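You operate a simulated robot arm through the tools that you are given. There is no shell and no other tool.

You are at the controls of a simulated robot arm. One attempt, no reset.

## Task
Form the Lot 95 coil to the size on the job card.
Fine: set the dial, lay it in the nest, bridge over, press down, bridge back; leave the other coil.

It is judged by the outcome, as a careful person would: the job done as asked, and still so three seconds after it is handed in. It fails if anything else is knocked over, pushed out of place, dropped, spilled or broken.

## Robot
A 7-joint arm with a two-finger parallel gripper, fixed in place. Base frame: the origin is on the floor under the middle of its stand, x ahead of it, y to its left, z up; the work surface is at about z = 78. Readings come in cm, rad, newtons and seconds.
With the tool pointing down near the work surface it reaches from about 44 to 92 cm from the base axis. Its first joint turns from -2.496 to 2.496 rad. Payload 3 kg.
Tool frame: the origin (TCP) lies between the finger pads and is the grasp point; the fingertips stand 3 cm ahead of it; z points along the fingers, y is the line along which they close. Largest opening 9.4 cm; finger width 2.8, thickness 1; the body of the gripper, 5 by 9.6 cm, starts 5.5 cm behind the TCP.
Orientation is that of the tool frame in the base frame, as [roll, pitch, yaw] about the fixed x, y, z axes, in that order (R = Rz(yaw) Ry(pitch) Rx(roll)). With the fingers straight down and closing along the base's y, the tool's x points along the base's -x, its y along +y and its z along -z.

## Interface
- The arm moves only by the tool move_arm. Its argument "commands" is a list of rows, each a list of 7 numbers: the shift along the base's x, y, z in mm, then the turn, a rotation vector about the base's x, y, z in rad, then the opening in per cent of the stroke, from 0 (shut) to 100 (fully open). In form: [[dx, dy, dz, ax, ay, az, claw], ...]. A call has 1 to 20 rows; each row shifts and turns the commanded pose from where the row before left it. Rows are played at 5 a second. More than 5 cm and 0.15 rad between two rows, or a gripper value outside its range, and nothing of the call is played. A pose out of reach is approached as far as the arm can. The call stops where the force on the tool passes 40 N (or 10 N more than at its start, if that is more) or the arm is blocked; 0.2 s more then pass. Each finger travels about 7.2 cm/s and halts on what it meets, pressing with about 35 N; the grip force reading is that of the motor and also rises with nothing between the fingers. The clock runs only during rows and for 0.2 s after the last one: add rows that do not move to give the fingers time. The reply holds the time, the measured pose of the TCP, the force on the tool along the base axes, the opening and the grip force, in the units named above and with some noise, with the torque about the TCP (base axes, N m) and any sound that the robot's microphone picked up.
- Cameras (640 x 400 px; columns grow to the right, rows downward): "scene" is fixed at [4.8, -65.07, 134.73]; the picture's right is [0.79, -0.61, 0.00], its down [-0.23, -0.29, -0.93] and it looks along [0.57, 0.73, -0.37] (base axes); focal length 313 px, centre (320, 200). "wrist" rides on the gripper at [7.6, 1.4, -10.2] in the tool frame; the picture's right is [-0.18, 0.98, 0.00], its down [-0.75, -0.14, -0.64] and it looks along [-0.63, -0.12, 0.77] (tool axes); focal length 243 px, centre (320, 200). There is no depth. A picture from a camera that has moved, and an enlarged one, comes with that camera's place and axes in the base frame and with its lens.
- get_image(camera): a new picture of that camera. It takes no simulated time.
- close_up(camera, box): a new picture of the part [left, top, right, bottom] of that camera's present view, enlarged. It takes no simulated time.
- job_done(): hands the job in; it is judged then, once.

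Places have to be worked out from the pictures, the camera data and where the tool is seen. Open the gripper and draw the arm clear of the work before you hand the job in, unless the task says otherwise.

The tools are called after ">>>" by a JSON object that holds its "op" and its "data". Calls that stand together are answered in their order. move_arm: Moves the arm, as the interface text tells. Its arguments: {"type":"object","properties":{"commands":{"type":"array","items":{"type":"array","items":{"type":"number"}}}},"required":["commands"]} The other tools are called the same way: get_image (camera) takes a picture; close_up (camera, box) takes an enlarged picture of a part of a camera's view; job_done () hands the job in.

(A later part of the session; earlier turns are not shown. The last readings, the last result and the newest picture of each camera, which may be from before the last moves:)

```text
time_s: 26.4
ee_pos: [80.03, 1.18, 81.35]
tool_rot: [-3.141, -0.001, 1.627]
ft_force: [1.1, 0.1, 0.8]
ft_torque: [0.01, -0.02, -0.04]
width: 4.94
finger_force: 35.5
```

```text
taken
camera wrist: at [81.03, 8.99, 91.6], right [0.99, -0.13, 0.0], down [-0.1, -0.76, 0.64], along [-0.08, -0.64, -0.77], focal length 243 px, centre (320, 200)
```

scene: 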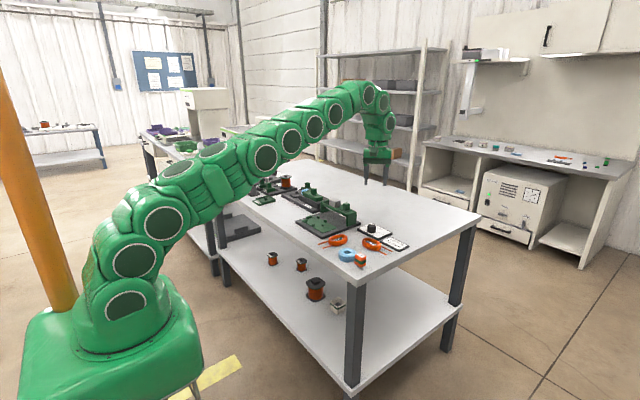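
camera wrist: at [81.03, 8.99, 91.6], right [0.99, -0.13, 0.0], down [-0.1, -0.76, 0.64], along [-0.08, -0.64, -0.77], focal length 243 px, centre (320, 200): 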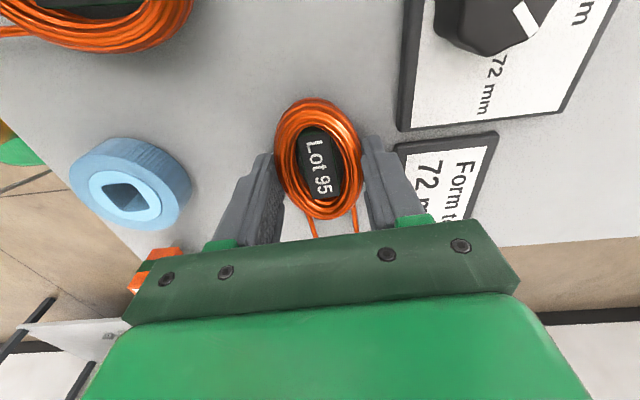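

Gripped at 4.94 cm. I'll lift straight up and check that the coil hangs level.

>>> {"op": "move_arm", "data": {"commands": [[0, 0, 10, 0, 0, 0, 46], [0, 0, 20, 0, 0, 0, 46], [0, 0, 40, 0, 0, 0, 46], [0, 0, 40, 0, 0, 0, 46], [0, 0, 30, 0, 0, 0, 46], [0, 0, 0, 0, 0, 0, 46]]}}

>>> {"op": "get_image", "data": {"camera": "wrist"}}

>>> {"op": "get_image", "data": {"camera": "scene"}}

```text
time_s: 27.8
ee_pos: [79.83, 1.05, 95.51]
tool_rot: [3.141, 0.0, 1.626]
ft_force: [-0.9, 0.7, -2.0]
ft_torque: [0.03, -0.03, -0.02]
width: 4.94
finger_force: 34.3
```

```text
taken
camera wrist: at [80.88, 8.94, 105.69], right [0.99, -0.13, 0.0], down [-0.1, -0.76, 0.64], along [-0.08, -0.64, -0.77], focal length 243 px, centre (320, 200)
```

wrist: 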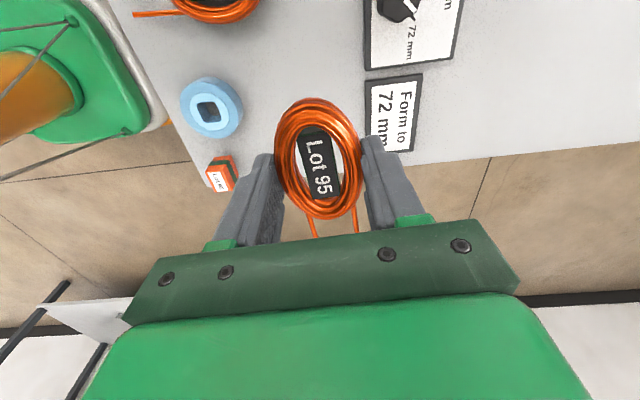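

```text
taken
```

scene: 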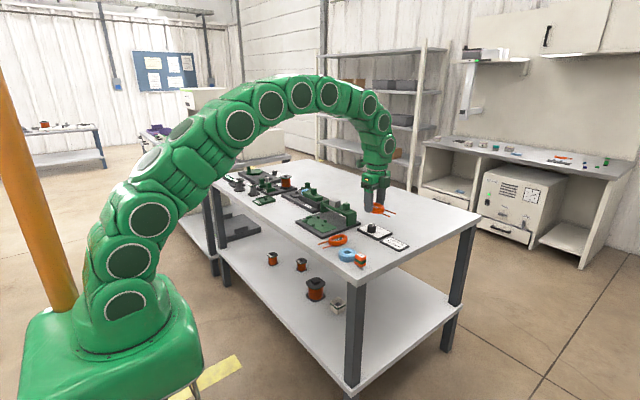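

The coil is held securely. I'll check its exact orientation in the fingers.

>>> {"op": "close_up", "data": {"camera": "wrist", "box": [250, 80, 390, 245]}}

>>> {"op": "close_up", "data": {"camera": "scene", "box": [340, 160, 420, 220]}}

```text
2.42 times, centred on (320, 162) of wrist
camera zoom: at [80.88, 8.94, 105.69], right [0.99, -0.13, 0.0], down [-0.1, -0.76, 0.64], along [-0.08, -0.64, -0.77], focal length 588 px, centre (320, 291)
```

zoom: 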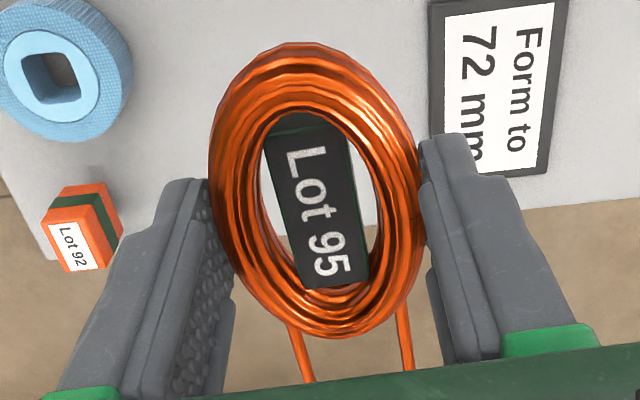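

```text
6.67 times, centred on (380, 190) of scene
camera zoom: at [4.8, -65.07, 134.73], right [0.79, -0.61, 0.0], down [-0.23, -0.29, -0.93], along [0.57, 0.73, -0.37], focal length 2088 px, centre (-80, 267)
```

zoom: 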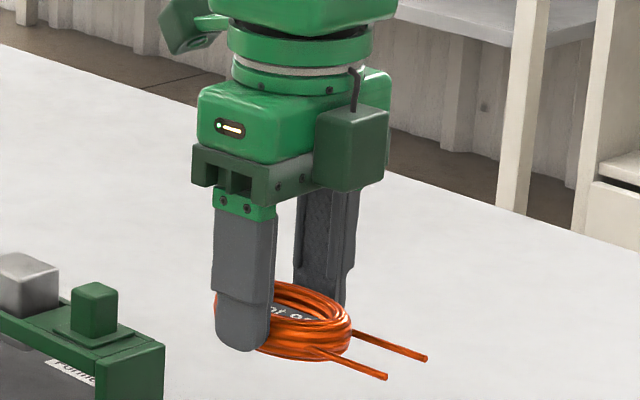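

The coil sits centred in the fingers and is about 4° off square, which I'll correct by rotating. I'll carry it high to just short of the nest so the pegs stay visible past it.

>>> {"op": "move_arm", "data": {"commands": [[-8, 30, 10, 0, 0, -0.02, 46], [-10, 35, 10, 0, 0, -0.02, 46], [-12, 40, 5, 0, 0, -0.02, 46], [-12, 45, 0, 0, 0, -0.01, 46], [-10, 40, 0, 0, 0, 0, 46], [0, 10, 0, 0, 0, 0, 46], [0, 0, 0, 0, 0, 0, 46]]}}

>>> {"op": "get_image", "data": {"camera": "wrist"}}

>>> {"op": "close_up", "data": {"camera": "wrist", "box": [220, 0, 420, 125]}}

```text
time_s: 29.4
ee_pos: [74.62, 21.09, 97.8]
tool_rot: [3.141, 0.0, 1.558]
ft_force: [-0.8, 0.5, -1.2]
ft_torque: [0.01, 0.01, 0.01]
width: 4.94
finger_force: 34.8
```

```text
taken
camera wrist: at [76.28, 28.85, 108.01], right [0.98, -0.2, 0.0], down [-0.15, -0.75, 0.64], along [-0.13, -0.63, -0.77], focal length 243 px, centre (320, 200)
```

wrist: 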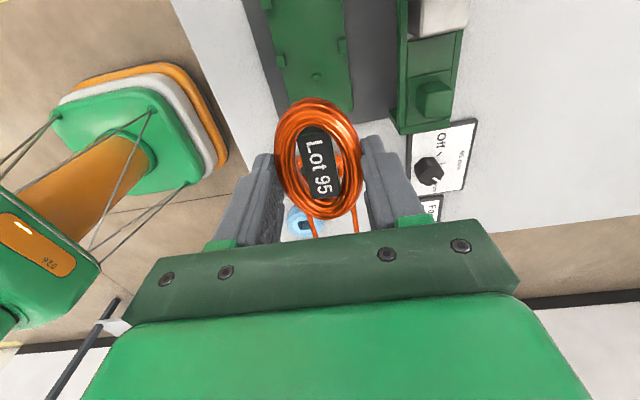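

```text
3.20 times, centred on (320, 62) of wrist
camera zoom: at [76.28, 28.85, 108.01], right [0.98, -0.2, 0.0], down [-0.15, -0.75, 0.64], along [-0.13, -0.63, -0.77], focal length 776 px, centre (320, 640)
```

zoom: 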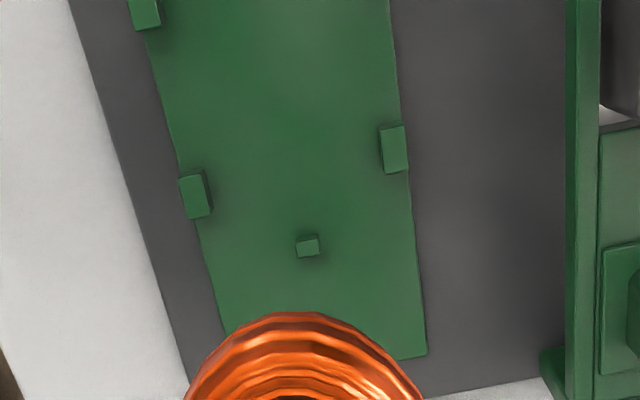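

The pegs are clearly visible. The nest centre works out at (74.58, 27.17), with a gap of about 5.5 cm across. I'll check the coil's squareness before going over it.

>>> {"op": "close_up", "data": {"camera": "wrist", "box": [250, 90, 390, 245]}}

>>> {"op": "close_up", "data": {"camera": "scene", "box": [280, 150, 380, 230]}}

```text
2.58 times, centred on (320, 168) of wrist
camera zoom: at [76.28, 28.85, 108.01], right [0.98, -0.2, 0.0], down [-0.15, -0.75, 0.64], along [-0.13, -0.63, -0.77], focal length 626 px, centre (320, 284)
```

zoom: 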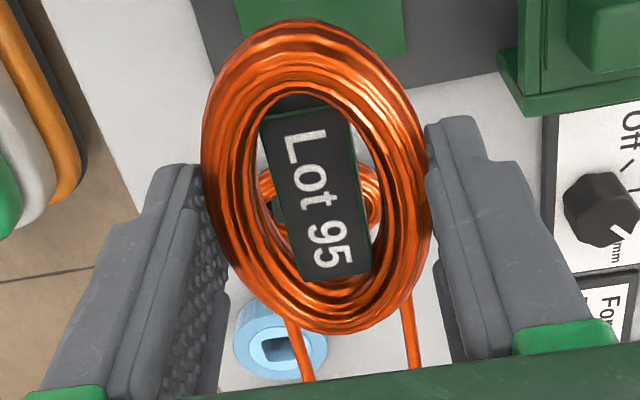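

```text
5.00 times, centred on (330, 190) of scene
camera zoom: at [4.8, -65.07, 134.73], right [0.79, -0.61, 0.0], down [-0.23, -0.29, -0.93], along [0.57, 0.73, -0.37], focal length 1566 px, centre (270, 250)
```

zoom: 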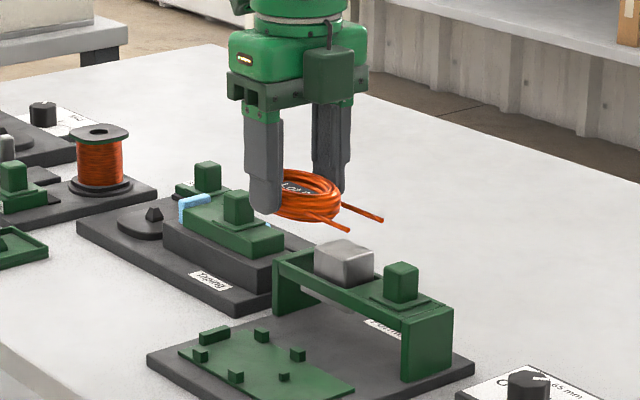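

The leads are parallel to y within 0.5°. I'll move over the nest and lower to a few centimetres above it for a check.

>>> {"op": "move_arm", "data": {"commands": [[0, 31, 0, 0, 0, 0, 46], [-0.2, 30.5, 0, 0, 0, 0, 46], [0, 0, -40, 0, 0, 0, 46], [0, 0, -40, 0, 0, 0, 46], [0, 0, -25, 0, 0, 0, 46], [0, 0, 0, 0, 0, 0, 46], [0, 0, 0, 0, 0, 0, 46]]}}

>>> {"op": "get_image", "data": {"camera": "wrist"}}

>>> {"op": "close_up", "data": {"camera": "wrist", "box": [220, 40, 420, 240]}}

>>> {"op": "close_up", "data": {"camera": "scene", "box": [285, 175, 375, 240]}}

```text
time_s: 31.0
ee_pos: [74.55, 27.32, 87.19]
tool_rot: [3.141, 0.0, 1.558]
ft_force: [-0.1, -0.6, -1.0]
ft_torque: [-0.01, -0.01, 0.03]
width: 4.93
finger_force: 34.8
```

```text
taken
camera wrist: at [76.2, 35.12, 97.56], right [0.98, -0.2, 0.0], down [-0.15, -0.75, 0.64], along [-0.13, -0.63, -0.77], focal length 243 px, centre (320, 200)
```

wrist: 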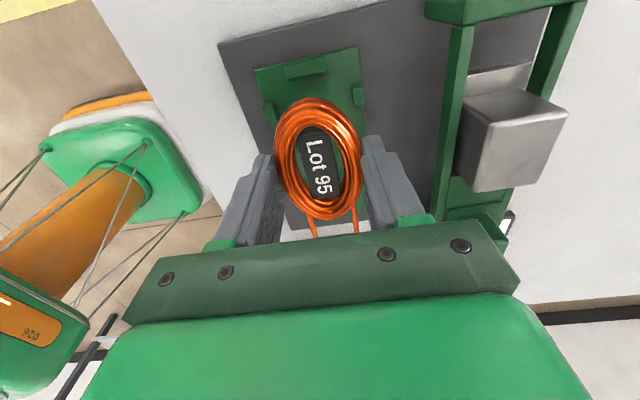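

```text
2.00 times, centred on (320, 140) of wrist
camera zoom: at [76.2, 35.12, 97.56], right [0.98, -0.2, 0.0], down [-0.15, -0.75, 0.64], along [-0.13, -0.63, -0.77], focal length 485 px, centre (320, 320)
```

zoom: 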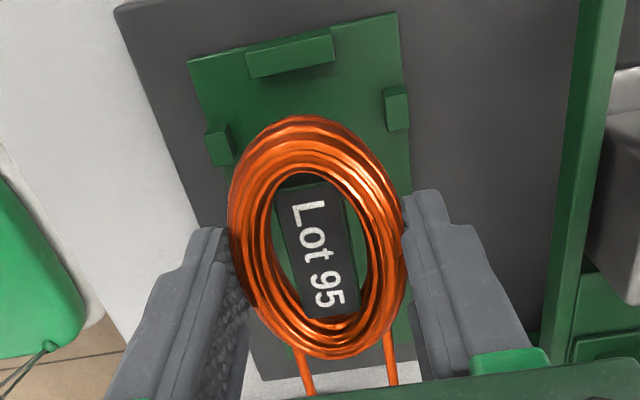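

```text
6.15 times, centred on (330, 208) of scene
camera zoom: at [4.8, -65.07, 134.73], right [0.79, -0.61, 0.0], down [-0.23, -0.29, -0.93], along [0.57, 0.73, -0.37], focal length 1927 px, centre (258, 154)
```

zoom: 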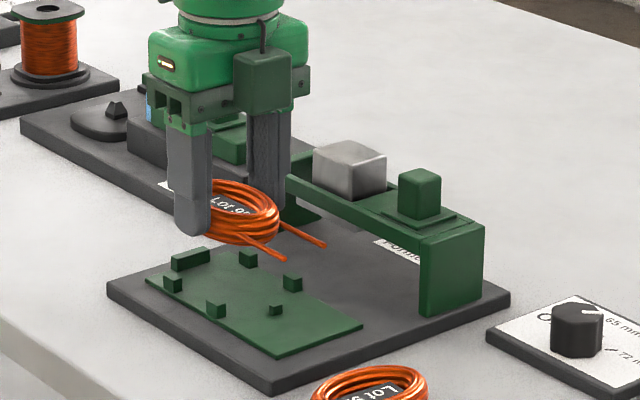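

The coil is lined up with the pegs within a millimetre or so. I'll lower slowly and feel for contact with the nest plate.

>>> {"op": "move_arm", "data": {"commands": [[0.2, -1, -15, 0, 0, 0, 46], [0, 0, -10, 0, 0, 0, 46], [0, 0, -7, 0, 0, 0, 46], [0, 0, -3, 0, 0, 0, 46], [0, 0, 0, 0, 0, 0, 46], [0, 0, 0, 0, 0, 0, 46]]}}

>>> {"op": "close_up", "data": {"camera": "wrist", "box": [220, 40, 420, 240]}}

>>> {"op": "close_up", "data": {"camera": "scene", "box": [285, 185, 365, 240]}}

```text
time_s: 32.4
ee_pos: [74.69, 27.15, 83.79]
tool_rot: [3.141, 0.0, 1.556]
ft_force: [-0.2, -0.2, -1.5]
ft_torque: [0.02, 0.0, -0.02]
width: 4.92
finger_force: 34.8
```

```text
2.00 times, centred on (320, 140) of wrist
camera zoom: at [76.31, 34.95, 94.05], right [0.98, -0.2, 0.0], down [-0.15, -0.75, 0.64], along [-0.13, -0.63, -0.77], focal length 485 px, centre (320, 320)
```

zoom: 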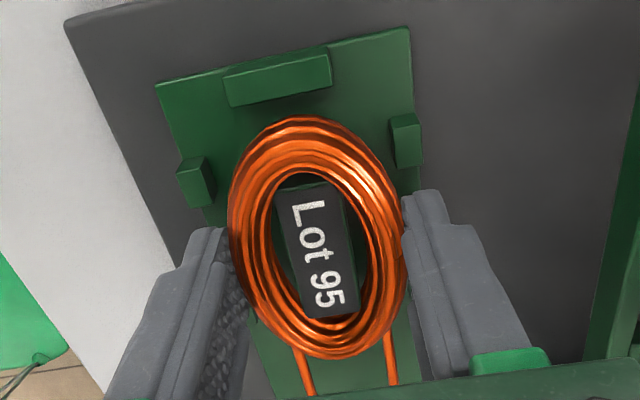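

```text
7.27 times, centred on (325, 212) of scene
camera zoom: at [4.8, -65.07, 134.73], right [0.79, -0.61, 0.0], down [-0.23, -0.29, -0.93], along [0.57, 0.73, -0.37], focal length 2278 px, centre (284, 109)
```

zoom: 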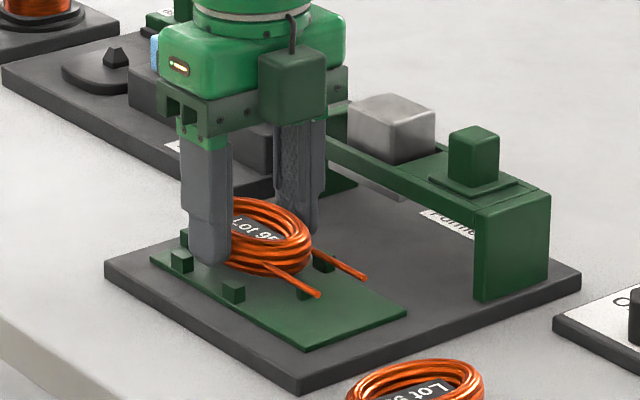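

There's about 1.5 mm of clearance to the end stop. I'll shift 1.2 mm towards −y to centre the coil, then lower in small steps.

>>> {"op": "move_arm", "data": {"commands": [[-0.8, -1.2, 0, 0, 0, 0.01, 46], [0, 0, -2.5, 0, 0, 0, 46], [0, 0, -2, 0, 0, 0, 46], [0, 0, -1.5, 0, 0, 0, 46], [0, 0, 0, 0, 0, 0, 46]]}}

>>> {"op": "close_up", "data": {"camera": "wrist", "box": [220, 40, 420, 240]}}

>>> {"op": "close_up", "data": {"camera": "scene", "box": [285, 185, 365, 240]}}

```text
time_s: 33.6
ee_pos: [74.64, 27.05, 83.25]
tool_rot: [3.141, 0.0, 1.568]
ft_force: [0.3, -0.4, -0.8]
ft_torque: [0.0, -0.01, -0.01]
width: 4.94
finger_force: 35.4
```

```text
2.00 times, centred on (320, 140) of wrist
camera zoom: at [76.14, 34.79, 93.44], right [0.98, -0.19, 0.0], down [-0.14, -0.75, 0.64], along [-0.12, -0.63, -0.77], focal length 485 px, centre (320, 320)
```

zoom: 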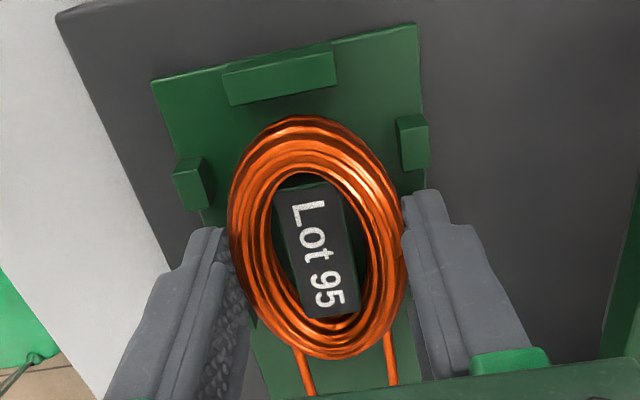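

```text
7.27 times, centred on (325, 212) of scene
camera zoom: at [4.8, -65.07, 134.73], right [0.79, -0.61, 0.0], down [-0.23, -0.29, -0.93], along [0.57, 0.73, -0.37], focal length 2278 px, centre (284, 109)
```

zoom: 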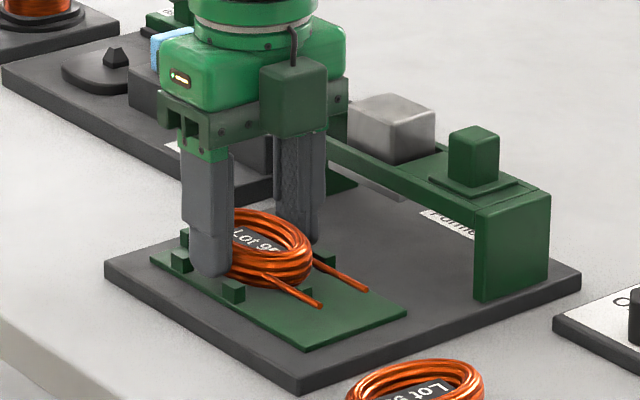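

No contact yet at z 83.25. I'll continue down in fine steps.

>>> {"op": "move_arm", "data": {"commands": [[0, 0, -1, 0, 0, 0, 46], [0, 0, -1, 0, 0, 0, 46], [0, 0, 0, 0, 0, 0, 46]]}}

```text
time_s: 34.4
ee_pos: [74.6, 27.12, 82.82]
tool_rot: [-3.141, 0.0, 1.566]
ft_force: [0.1, 1.1, -2.2]
ft_torque: [-0.01, 0.01, 0.0]
width: 4.95
finger_force: 35.0
```

>>> {"op": "move_arm", "data": {"commands": [[0, 0, -0.8, 0, 0, 0, 46], [0, 0, -0.7, 0, 0, 0, 46], [0, 0, 0, 0, 0, 0, 46]]}}

>>> {"op": "close_up", "data": {"camera": "wrist", "box": [220, 40, 420, 240]}}

>>> {"op": "close_up", "data": {"camera": "scene", "box": [295, 190, 355, 235]}}

```text
time_s: 35.2
ee_pos: [74.53, 27.12, 82.9]
tool_rot: [3.139, 0.001, 1.567]
ft_force: [-4.9, -2.0, 14.9]
ft_torque: [-0.21, 0.24, -0.02]
width: 4.94
finger_force: 34.9
```

```text
2.00 times, centred on (320, 140) of wrist
camera zoom: at [76.18, 34.81, 93.2], right [0.98, -0.19, 0.0], down [-0.14, -0.75, 0.64], along [-0.12, -0.63, -0.77], focal length 485 px, centre (320, 320)
```

zoom: 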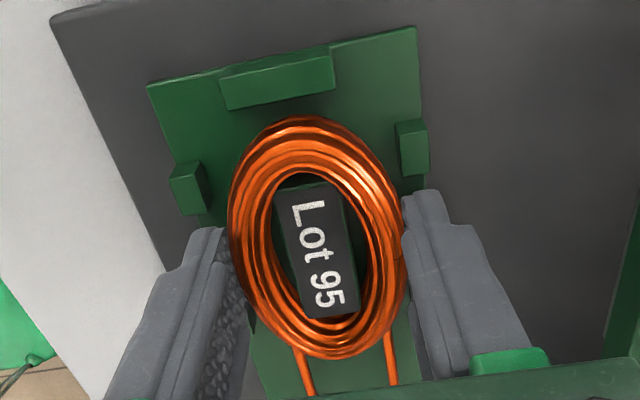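

```text
8.89 times, centred on (325, 212) of scene
camera zoom: at [4.8, -65.07, 134.73], right [0.79, -0.61, 0.0], down [-0.23, -0.29, -0.93], along [0.57, 0.73, -0.37], focal length 2784 px, centre (276, 89)
```

zoom: 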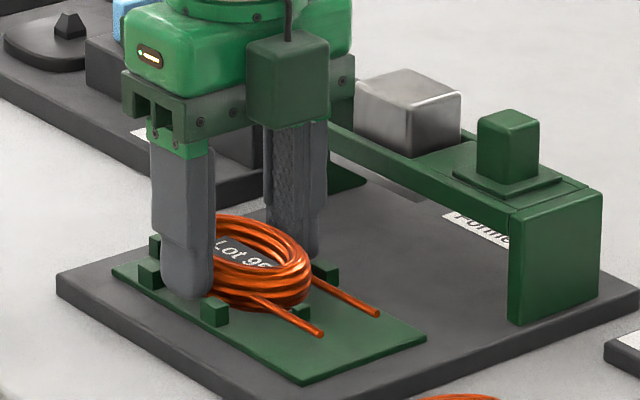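

Contact registered at z 82.9 (about 15 N), which matches the coil resting on the plate. I'll ease the pressure, open gently and rise.

>>> {"op": "move_arm", "data": {"commands": [[0, 0, 0.4, 0, 0, 0, 46], [0, 0, 0, 0, 0, 0, 54], [0, 0, 0, 0, 0, 0, 60], [0, 0, 0, 0, 0, 0, 68], [0, 0, 0, 0, 0, 0, 68], [0, 0, 0, 0, 0, 0, 68]]}}

>>> {"op": "close_up", "data": {"camera": "wrist", "box": [220, 40, 420, 240]}}

>>> {"op": "close_up", "data": {"camera": "scene", "box": [295, 190, 355, 235]}}

```text
time_s: 36.6
ee_pos: [74.82, 27.09, 83.02]
tool_rot: [-3.141, -0.001, 1.567]
ft_force: [0.5, -0.6, -0.2]
ft_torque: [-0.03, -0.02, 0.01]
width: 6.38
finger_force: 0.1
```

```text
2.00 times, centred on (320, 140) of wrist
camera zoom: at [76.22, 34.87, 93.16], right [0.98, -0.19, 0.0], down [-0.14, -0.75, 0.64], along [-0.12, -0.63, -0.77], focal length 485 px, centre (320, 320)
```

zoom: 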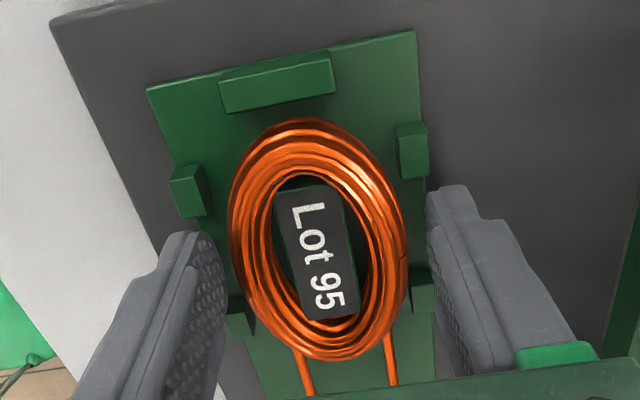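

```text
8.89 times, centred on (325, 212) of scene
camera zoom: at [4.8, -65.07, 134.73], right [0.79, -0.61, 0.0], down [-0.23, -0.29, -0.93], along [0.57, 0.73, -0.37], focal length 2784 px, centre (276, 89)
```

zoom: 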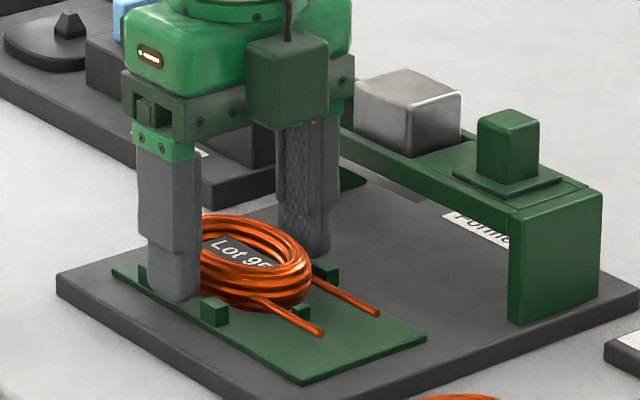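

Released and the coil stayed put. I'll lift straight up and inspect how it sits in the nest.

>>> {"op": "move_arm", "data": {"commands": [[0, 0, 10, 0, 0, 0, 68], [0, 0, 30, 0, 0, 0, 68], [0, 0, 40, 0, 0, 0, 68], [0, -10, 40, 0, 0, 0, 68], [0, -20, 20, 0, 0, 0, 68], [0, 0, 0, 0, 0, 0, 68], [0, 0, 0, 0, 0, 0, 68]]}}

>>> {"op": "get_image", "data": {"camera": "wrist"}}

>>> {"op": "close_up", "data": {"camera": "wrist", "box": [240, 0, 420, 140]}}

>>> {"op": "close_up", "data": {"camera": "scene", "box": [290, 185, 370, 240]}}

```text
time_s: 38.2
ee_pos: [74.59, 24.17, 96.92]
tool_rot: [-3.14, 0.0, 1.568]
ft_force: [0.1, 0.0, 0.4]
ft_torque: [-0.03, -0.02, 0.04]
width: 6.41
finger_force: 0.0
```

```text
taken
camera wrist: at [76.2, 31.89, 107.24], right [0.98, -0.19, 0.0], down [-0.14, -0.75, 0.64], along [-0.12, -0.63, -0.77], focal length 243 px, centre (320, 200)
```

wrist: 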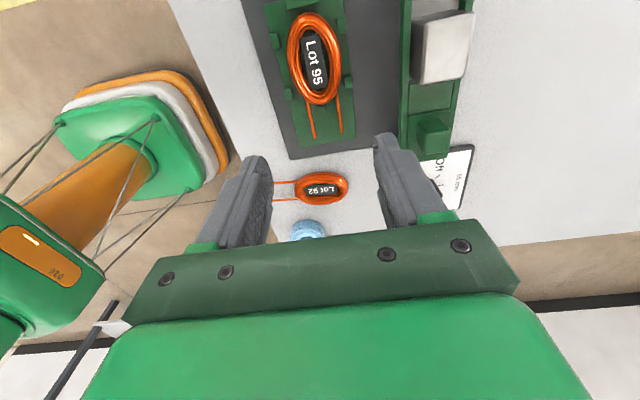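

```text
2.86 times, centred on (330, 70) of wrist
camera zoom: at [76.2, 31.89, 107.24], right [0.98, -0.19, 0.0], down [-0.14, -0.75, 0.64], along [-0.12, -0.63, -0.77], focal length 693 px, centre (291, 571)
```

zoom: 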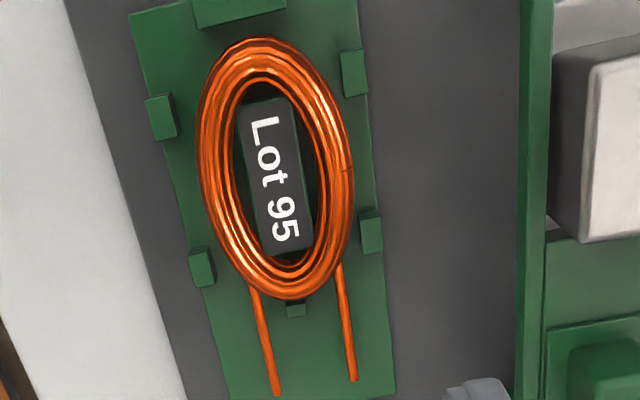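

```text
7.27 times, centred on (330, 212) of scene
camera zoom: at [4.8, -65.07, 134.73], right [0.79, -0.61, 0.0], down [-0.23, -0.29, -0.93], along [0.57, 0.73, -0.37], focal length 2278 px, centre (247, 109)
```

zoom: 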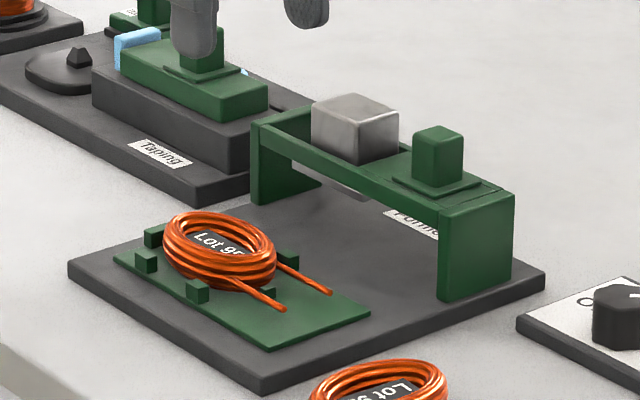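

The coil sits neatly in the nest, between the pegs with the small peg between its leads. Next is the bridge: I'll move over it for a close look at its handle and press block.

>>> {"op": "move_arm", "data": {"commands": [[25, -5, 0, 0, 0, 0, 68], [25, -5, 0, 0, 0, 0, 60], [25, -5, 0, 0, 0, 0, 60], [24, -5, 0, 0, 0, 0, 60], [0, 0, 0, 0, 0, 0, 60], [0, 0, 0, 0, 0, 0, 60]]}}

>>> {"op": "get_image", "data": {"camera": "wrist"}}

>>> {"op": "close_up", "data": {"camera": "wrist", "box": [220, 0, 420, 150]}}

>>> {"op": "close_up", "data": {"camera": "scene", "box": [310, 190, 370, 235]}}

```text
time_s: 39.6
ee_pos: [84.56, 21.98, 96.68]
tool_rot: [3.142, 0.001, 1.566]
ft_force: [-0.3, -0.1, -0.2]
ft_torque: [-0.02, 0.01, 0.03]
width: 5.62
finger_force: 0.0
```

```text
taken
camera wrist: at [86.16, 29.89, 107.0], right [0.98, -0.19, 0.0], down [-0.14, -0.75, 0.64], along [-0.12, -0.63, -0.77], focal length 243 px, centre (320, 200)
```

wrist: 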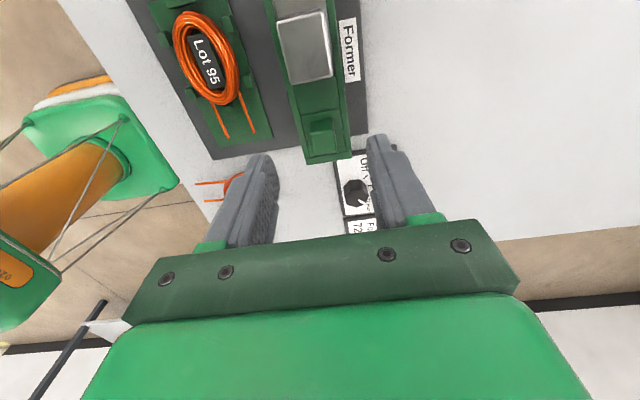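

```text
2.67 times, centred on (320, 75) of wrist
camera zoom: at [86.16, 29.89, 107.0], right [0.98, -0.19, 0.0], down [-0.14, -0.75, 0.64], along [-0.12, -0.63, -0.77], focal length 647 px, centre (320, 533)
```

zoom: 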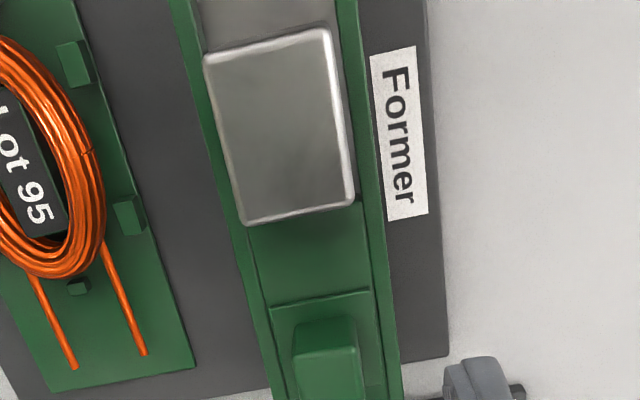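

```text
8.89 times, centred on (340, 212) of scene
camera zoom: at [4.8, -65.07, 134.73], right [0.79, -0.61, 0.0], down [-0.23, -0.29, -0.93], along [0.57, 0.73, -0.37], focal length 2784 px, centre (142, 89)
```

zoom: 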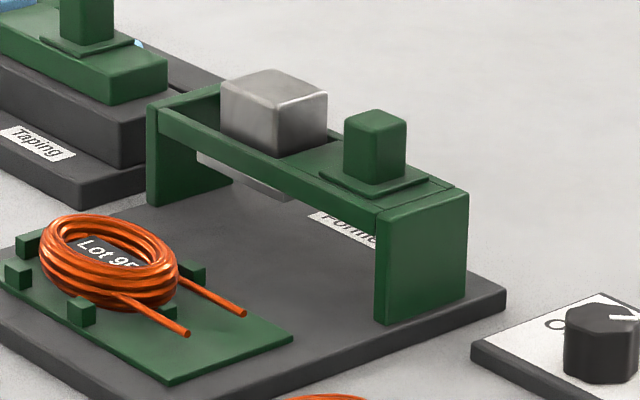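

I'll zoom in on the handle for its position.

>>> {"op": "close_up", "data": {"camera": "wrist", "box": [280, 80, 380, 170]}}

```text
4.44 times, centred on (330, 125) of wrist
camera zoom: at [86.16, 29.89, 107.0], right [0.98, -0.19, 0.0], down [-0.14, -0.75, 0.64], along [-0.12, -0.63, -0.77], focal length 1078 px, centre (276, 533)
```

zoom: 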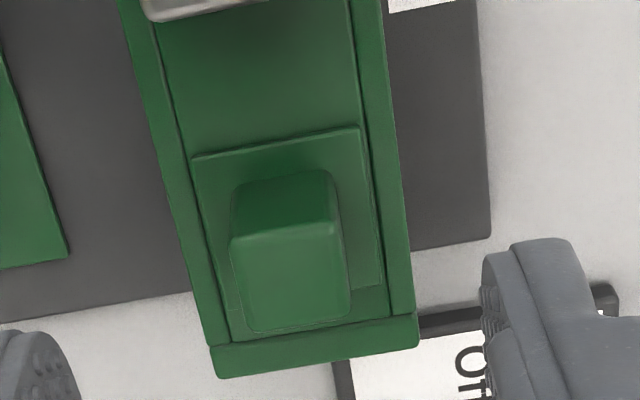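

The handle is a block of about 2.1 cm centred at (84.58, 20.05) with its top near z 87.2. I'll go down around it with the fingers closing along x.

>>> {"op": "move_arm", "data": {"commands": [[0, -19.3, 0, 0, 0, 0, 55], [0, 0, -30, 0, 0, 0, 50], [0, 0, -30, 0, 0, 0, 50], [0, 0, -16, 0, 0, 0, 50], [0, 0, 0, 0, 0, 0, 50], [0, 0, 0, 0, 0, 0, 50]]}}

>>> {"op": "get_image", "data": {"camera": "wrist"}}

>>> {"op": "close_up", "data": {"camera": "scene", "box": [310, 180, 380, 235]}}

```text
time_s: 41.0
ee_pos: [84.52, 20.14, 89.13]
tool_rot: [3.141, 0.001, 1.568]
ft_force: [0.7, -0.7, 0.6]
ft_torque: [-0.01, 0.01, 0.01]
width: 4.69
finger_force: 0.1
```

```text
taken
camera wrist: at [86.21, 27.79, 99.47], right [0.98, -0.19, 0.0], down [-0.14, -0.75, 0.64], along [-0.12, -0.63, -0.77], focal length 243 px, centre (320, 200)
```

wrist: 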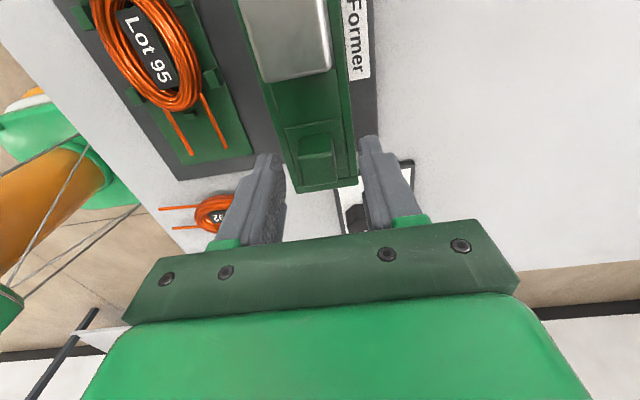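

```text
7.27 times, centred on (345, 208) of scene
camera zoom: at [4.8, -65.07, 134.73], right [0.79, -0.61, 0.0], down [-0.23, -0.29, -0.93], along [0.57, 0.73, -0.37], focal length 2278 px, centre (138, 146)
```

zoom: 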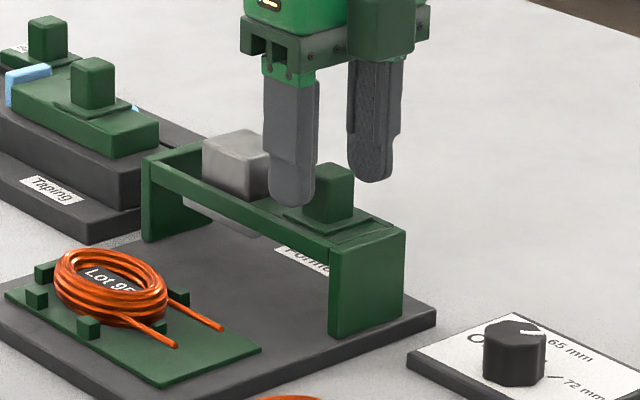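

The alignment is good, so I'll lower the last centimetre and grip the handle.

>>> {"op": "move_arm", "data": {"commands": [[0, 0, -6, 0, 0, 0, 50], [0, 0, -5, 0, 0, 0, 50], [0, 0, 0, 0, 0, 0, 40], [0, 0, 0, 0, 0, 0, 30], [0, 0, 0, 0, 0, 0, 20], [0, 0, 0, 0, 0, 0, 15], [0, 0, 0, 0, 0, 0, 15]]}}

>>> {"op": "close_up", "data": {"camera": "wrist", "box": [220, 40, 420, 240]}}

>>> {"op": "close_up", "data": {"camera": "scene", "box": [310, 180, 380, 235]}}

```text
time_s: 42.6
ee_pos: [84.57, 20.18, 88.18]
tool_rot: [-3.139, 0.001, 1.567]
ft_force: [-22.4, -2.4, 5.3]
ft_torque: [0.04, -0.08, 0.6]
width: 2.16
finger_force: 45.3
```

```text
2.00 times, centred on (320, 140) of wrist
camera zoom: at [86.07, 27.9, 98.36], right [0.98, -0.19, 0.0], down [-0.14, -0.75, 0.64], along [-0.12, -0.63, -0.77], focal length 485 px, centre (320, 320)
```

zoom: 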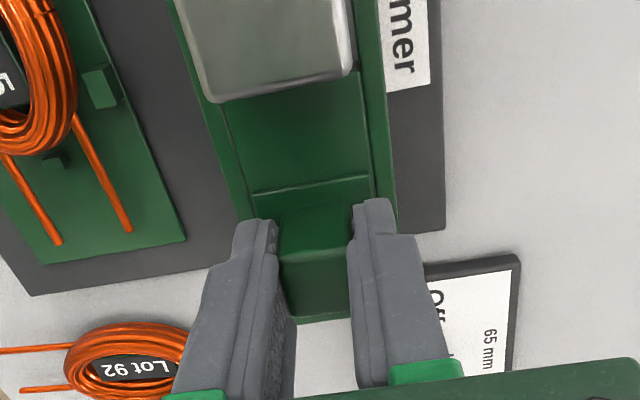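

```text
7.27 times, centred on (345, 208) of scene
camera zoom: at [4.8, -65.07, 134.73], right [0.79, -0.61, 0.0], down [-0.23, -0.29, -0.93], along [0.57, 0.73, -0.37], focal length 2278 px, centre (138, 146)
```

zoom: 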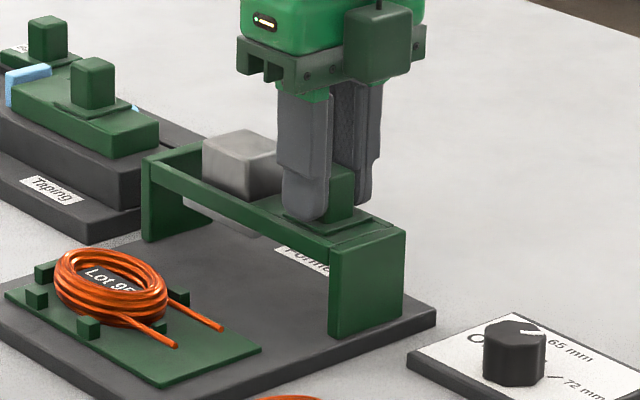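

The handle is gripped (2.16 cm). I'll start sliding the bridge towards the nest in small steps, watching the force.

>>> {"op": "move_arm", "data": {"commands": [[-2, 0, 0, 0, 0, 0, 15], [-4, 0, 0, 0, 0, 0, 15], [-5, 0, 0, 0, 0, 0, 15], [-5, 0, 0, 0, 0, 0, 15]]}}

>>> {"op": "close_up", "data": {"camera": "scene", "box": [310, 180, 380, 235]}}

```text
time_s: 43.6
ee_pos: [82.76, 20.21, 88.17]
tool_rot: [-3.141, 0.0, 1.568]
ft_force: [1.5, 1.3, -11.0]
ft_torque: [0.33, -0.15, 0.66]
width: 2.16
finger_force: 45.0
```

```text
7.27 times, centred on (345, 208) of scene
camera zoom: at [4.8, -65.07, 134.73], right [0.79, -0.61, 0.0], down [-0.23, -0.29, -0.93], along [0.57, 0.73, -0.37], focal length 2278 px, centre (138, 146)
```

zoom: 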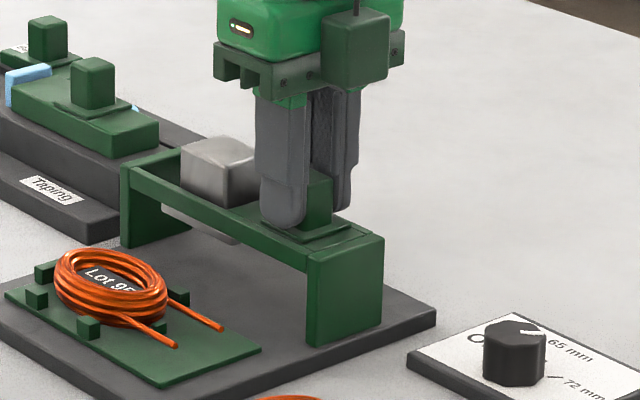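

The bridge slides freely. I'll continue, checking clearance between the press plate and the coil.

>>> {"op": "move_arm", "data": {"commands": [[-8, 0, 0, 0, 0, 0, 15], [-8, 0, 0, 0, 0, 0, 15], [-8, 0, 0, 0, 0, 0, 15], [-6, 0, 0, 0, 0, 0, 15], [0, 0, 0, 0, 0, 0, 15]]}}

>>> {"op": "close_up", "data": {"camera": "scene", "box": [295, 180, 375, 240]}}

>>> {"op": "get_image", "data": {"camera": "wrist"}}

```text
time_s: 44.8
ee_pos: [79.9, 20.13, 88.01]
tool_rot: [-3.139, 0.0, 1.568]
ft_force: [-1.6, 1.4, -28.0]
ft_torque: [-0.17, -0.43, 0.54]
width: 2.18
finger_force: 44.9
```

```text
6.67 times, centred on (335, 210) of scene
camera zoom: at [4.8, -65.07, 134.73], right [0.79, -0.61, 0.0], down [-0.23, -0.29, -0.93], along [0.57, 0.73, -0.37], focal length 2088 px, centre (220, 133)
```

zoom: 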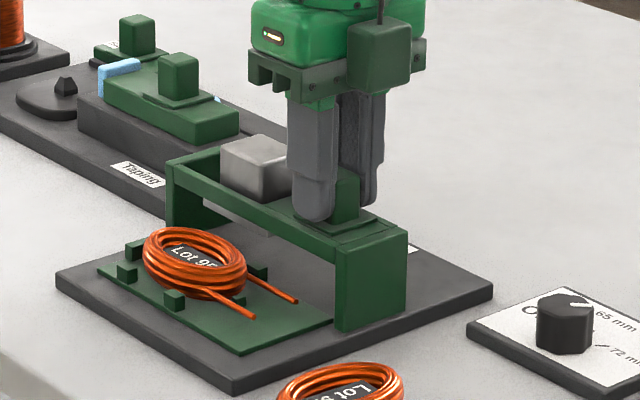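

```text
taken
camera wrist: at [81.42, 27.9, 98.37], right [0.98, -0.19, 0.0], down [-0.14, -0.75, 0.64], along [-0.12, -0.63, -0.77], focal length 243 px, centre (320, 200)
```

wrist: 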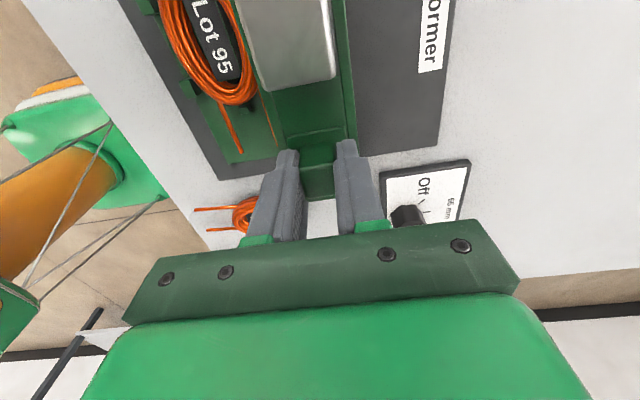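

There's a −28 N vertical load, meaning I'm slightly lifting the bridge. I'll lower half a millimetre and carry on.

>>> {"op": "move_arm", "data": {"commands": [[0, 0, -0.5, 0, 0, 0, 15], [-6, 0, 0, 0, 0, 0, 15], [-6, 0, 0, 0, 0, 0, 15], [-6, 0, 0, 0, 0, 0, 15], [-6, 0, 0, 0, 0, 0, 15], [0, 0, 0, 0, 0, 0, 15]]}}

>>> {"op": "close_up", "data": {"camera": "scene", "box": [290, 180, 370, 240]}}

```text
time_s: 46.2
ee_pos: [77.58, 20.21, 88.1]
tool_rot: [-3.141, 0.001, 1.568]
ft_force: [-1.8, 4.5, -14.1]
ft_torque: [0.71, 0.12, 0.59]
width: 2.18
finger_force: 44.9
```

```text
6.67 times, centred on (330, 210) of scene
camera zoom: at [4.8, -65.07, 134.73], right [0.79, -0.61, 0.0], down [-0.23, -0.29, -0.93], along [0.57, 0.73, -0.37], focal length 2088 px, centre (253, 133)
```

zoom: 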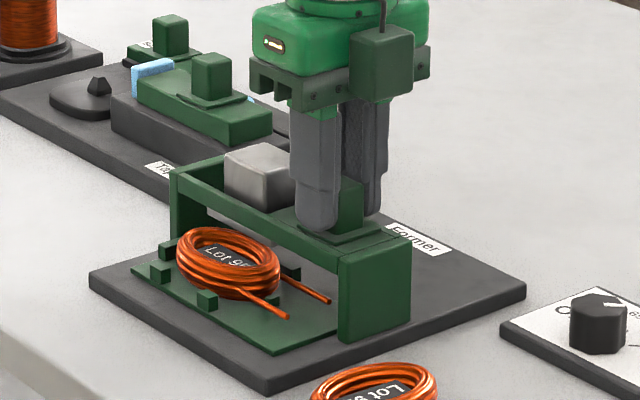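

It's moving smoothly and the coil hasn't shifted. I'll continue in smaller increments as the press block comes over the coil.

>>> {"op": "move_arm", "data": {"commands": [[-5, 0, -0.2, 0, 0, 0, 15], [-5, 0, 0, 0, 0, 0, 15], [-5, 0, 0, 0, 0, 0, 15], [-5, 0, 0, 0, 0, 0, 15], [0, 0, 0, 0, 0, 0, 15]]}}

>>> {"op": "close_up", "data": {"camera": "scene", "box": [290, 180, 370, 240]}}

>>> {"op": "get_image", "data": {"camera": "wrist"}}

```text
time_s: 47.4
ee_pos: [75.51, 20.19, 88.17]
tool_rot: [3.142, 0.002, 1.566]
ft_force: [1.4, 18.8, 0.4]
ft_torque: [-0.53, -0.24, 0.53]
width: 2.18
finger_force: 44.6
```

```text
6.67 times, centred on (330, 210) of scene
camera zoom: at [4.8, -65.07, 134.73], right [0.79, -0.61, 0.0], down [-0.23, -0.29, -0.93], along [0.57, 0.73, -0.37], focal length 2088 px, centre (253, 133)
```

zoom: 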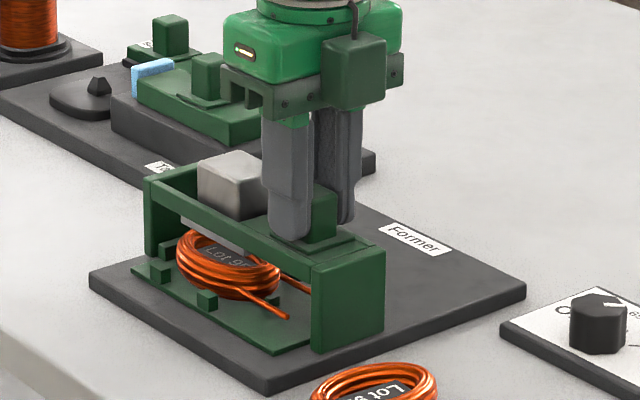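

```text
taken
camera wrist: at [77.08, 27.88, 98.4], right [0.98, -0.19, 0.0], down [-0.14, -0.75, 0.64], along [-0.12, -0.63, -0.77], focal length 243 px, centre (320, 200)
```

wrist: 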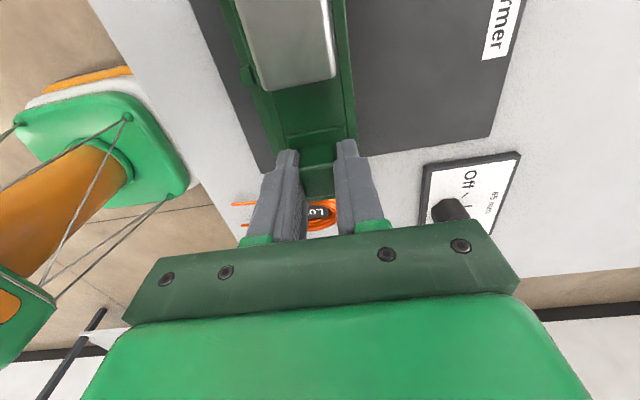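

The press plate clears the coil. There's about 9 mm left; I'll use fine steps so I can feel any end stop.

>>> {"op": "move_arm", "data": {"commands": [[-3, 0.4, 0, 0, 0, 0, 15], [-3, 0, 0, 0, 0, 0, 15], [-2, 0, 0, 0, 0, 0, 15], [0, 0, 0, 0, 0, 0, 15]]}}

>>> {"op": "close_up", "data": {"camera": "scene", "box": [290, 180, 370, 240]}}

```text
time_s: 48.4
ee_pos: [74.79, 20.13, 88.18]
tool_rot: [-3.141, -0.001, 1.568]
ft_force: [1.8, 6.8, -4.2]
ft_torque: [1.13, -0.01, 0.43]
width: 2.14
finger_force: 44.9
```

```text
6.67 times, centred on (330, 210) of scene
camera zoom: at [4.8, -65.07, 134.73], right [0.79, -0.61, 0.0], down [-0.23, -0.29, -0.93], along [0.57, 0.73, -0.37], focal length 2088 px, centre (253, 133)
```

zoom: 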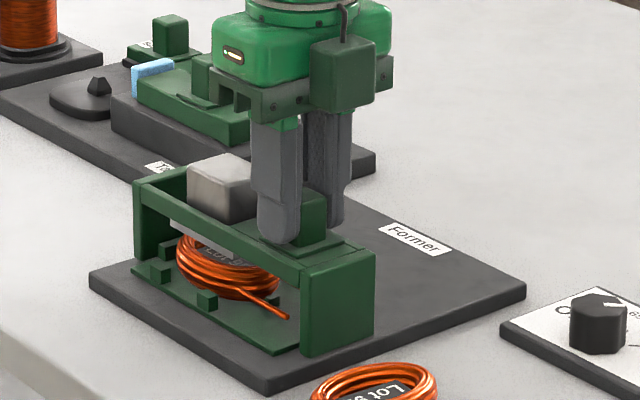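

No stop felt yet after 98 mm. I'll go on 1 mm at a time, watching for an x-force rise.

>>> {"op": "move_arm", "data": {"commands": [[-1, 0.2, 0, 0, 0, 0, 15], [-1, 0, 0, 0, 0, 0, 15], [0, 0, 0, 0, 0, 0, 15]]}}

>>> {"op": "get_image", "data": {"camera": "wrist"}}

>>> {"op": "close_up", "data": {"camera": "scene", "box": [300, 190, 350, 235]}}

```text
time_s: 49.2
ee_pos: [74.46, 20.21, 88.18]
tool_rot: [-3.141, 0.001, 1.568]
ft_force: [0.3, -5.2, 3.3]
ft_torque: [-0.51, 0.02, 0.46]
width: 2.19
finger_force: 44.8
```

```text
taken
camera wrist: at [76.09, 27.89, 98.39], right [0.98, -0.19, 0.0], down [-0.14, -0.75, 0.64], along [-0.12, -0.63, -0.77], focal length 243 px, centre (320, 200)
```

wrist: 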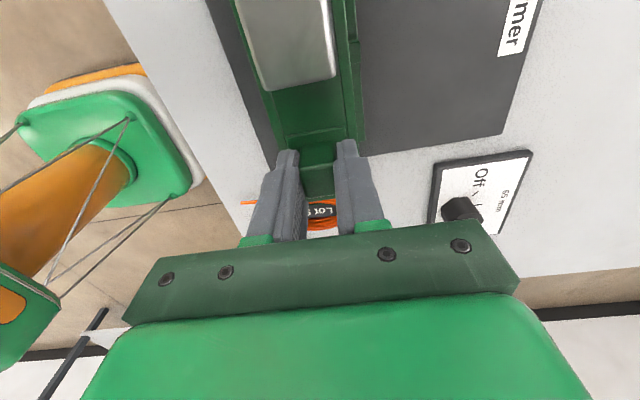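

```text
8.89 times, centred on (325, 212) of scene
camera zoom: at [4.8, -65.07, 134.73], right [0.79, -0.61, 0.0], down [-0.23, -0.29, -0.93], along [0.57, 0.73, -0.37], focal length 2784 px, centre (276, 89)
```

zoom: 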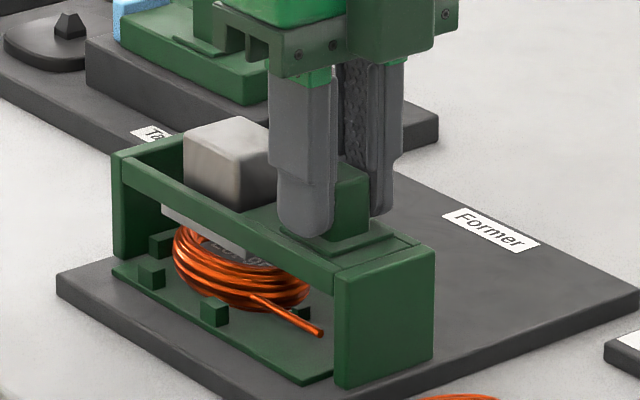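

That's 100 mm of travel with the press block over the nest centre. I'll check for an end stop with two more 1 mm steps.

>>> {"op": "move_arm", "data": {"commands": [[-1, 0, 0, 0, 0, 0, 15], [0, 0, 0, 0, 0, 0, 15]]}}

```text
time_s: 49.8
ee_pos: [74.53, 20.13, 88.13]
tool_rot: [3.14, 0.001, 1.568]
ft_force: [21.6, -6.4, -11.0]
ft_torque: [-0.88, -0.37, 0.69]
width: 2.18
finger_force: 44.7
```

The x-force jumped to 21.6 N, so the bridge is at its end stop over the nest. I'll release the handle and lift.

>>> {"op": "move_arm", "data": {"commands": [[0.5, 0, 0.2, 0, 0, 0, 15], [0, 0, 0, 0, 0, 0, 30], [0, 0, 0, 0, 0, 0, 45], [0, 0, 0, 0, 0, 0, 45], [0, 0, 30, 0, 0, 0, 45], [0, 0, 40, 0, 0, 0, 45], [0, 0, 0, 0, 0, 0, 30], [0, 0, 0, 0, 0, 0, 10], [0, 0, 0, 0, 0, 0, 0]]}}

>>> {"op": "get_image", "data": {"camera": "wrist"}}

>>> {"op": "close_up", "data": {"camera": "scene", "box": [290, 180, 370, 240]}}

```text
time_s: 51.8
ee_pos: [74.55, 20.17, 95.3]
tool_rot: [-3.14, 0.0, 1.568]
ft_force: [-0.4, 0.4, 0.1]
ft_torque: [0.01, 0.03, -0.02]
width: 0.03
finger_force: 33.6
```

```text
taken
camera wrist: at [76.07, 27.89, 105.56], right [0.98, -0.19, 0.0], down [-0.14, -0.75, 0.64], along [-0.12, -0.63, -0.77], focal length 243 px, centre (320, 200)
```

wrist: 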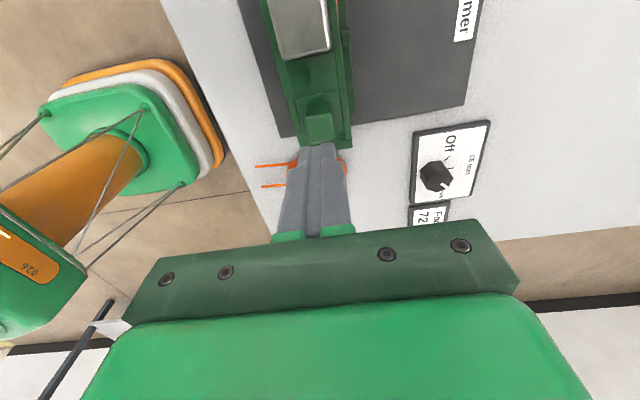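

```text
6.67 times, centred on (330, 210) of scene
camera zoom: at [4.8, -65.07, 134.73], right [0.79, -0.61, 0.0], down [-0.23, -0.29, -0.93], along [0.57, 0.73, -0.37], focal length 2088 px, centre (253, 133)
```

zoom: 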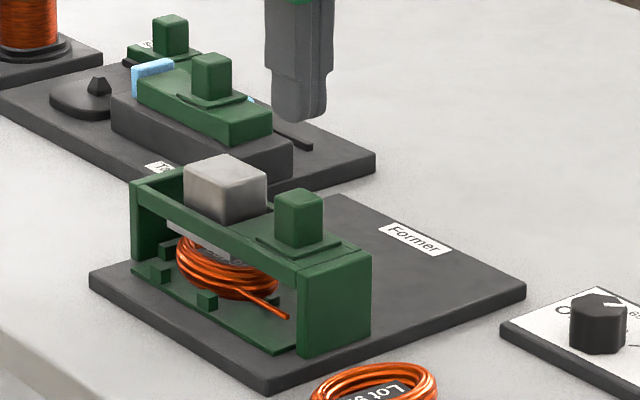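

The bridge stayed over the nest. With the fingers shut, I'll move above the centre of the press block at about (74.6, 27.3) and come down close to it.

>>> {"op": "move_arm", "data": {"commands": [[0.3, 36, 0, 0, 0, 0, 0], [0.2, 35.5, 0, 0, 0, 0, 0], [0, 0, 0, 0, 0, 0, 0], [0, 0, -25, 0, 0, 0, 0], [0, 0, -15, 0, 0, 0, 0], [0, 0, 0, 0, 0, 0, 0], [0, 0, 0, 0, 0, 0, 0]]}}

>>> {"op": "get_image", "data": {"camera": "wrist"}}

>>> {"op": "close_up", "data": {"camera": "scene", "box": [290, 180, 370, 240]}}

```text
time_s: 53.4
ee_pos: [74.64, 27.29, 91.33]
tool_rot: [3.141, 0.0, 1.565]
ft_force: [-0.3, 0.8, 0.3]
ft_torque: [0.0, 0.0, 0.02]
width: 0.0
finger_force: 33.2
```

```text
taken
camera wrist: at [76.14, 35.06, 101.54], right [0.98, -0.19, 0.0], down [-0.14, -0.75, 0.64], along [-0.12, -0.63, -0.77], focal length 243 px, centre (320, 200)
```

wrist: 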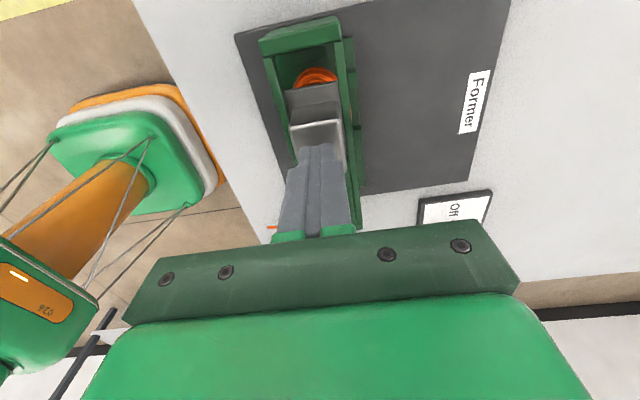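

```text
6.67 times, centred on (330, 210) of scene
camera zoom: at [4.8, -65.07, 134.73], right [0.79, -0.61, 0.0], down [-0.23, -0.29, -0.93], along [0.57, 0.73, -0.37], focal length 2088 px, centre (253, 133)
```

zoom: 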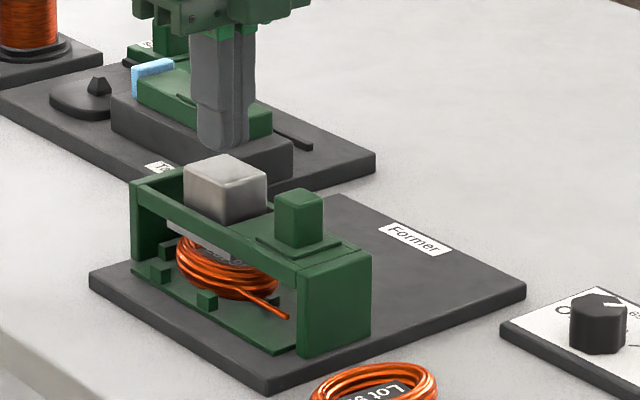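

The tips are centred over the block. I'll descend in small steps until contact.

>>> {"op": "move_arm", "data": {"commands": [[0, 0, -5, 0, 0, 0, 0], [0, 0, -4, 0, 0, 0, 0], [0, 0, -2, 0, 0, 0, 0], [0, 0, -2, 0, 0, 0, 0], [0, 0, 0, 0, 0, 0, 0]]}}

```text
time_s: 54.6
ee_pos: [74.63, 27.42, 89.91]
tool_rot: [-3.142, 0.001, 1.567]
ft_force: [-0.5, 0.1, 0.5]
ft_torque: [-0.02, -0.01, 0.01]
width: 0.01
finger_force: 32.8
```

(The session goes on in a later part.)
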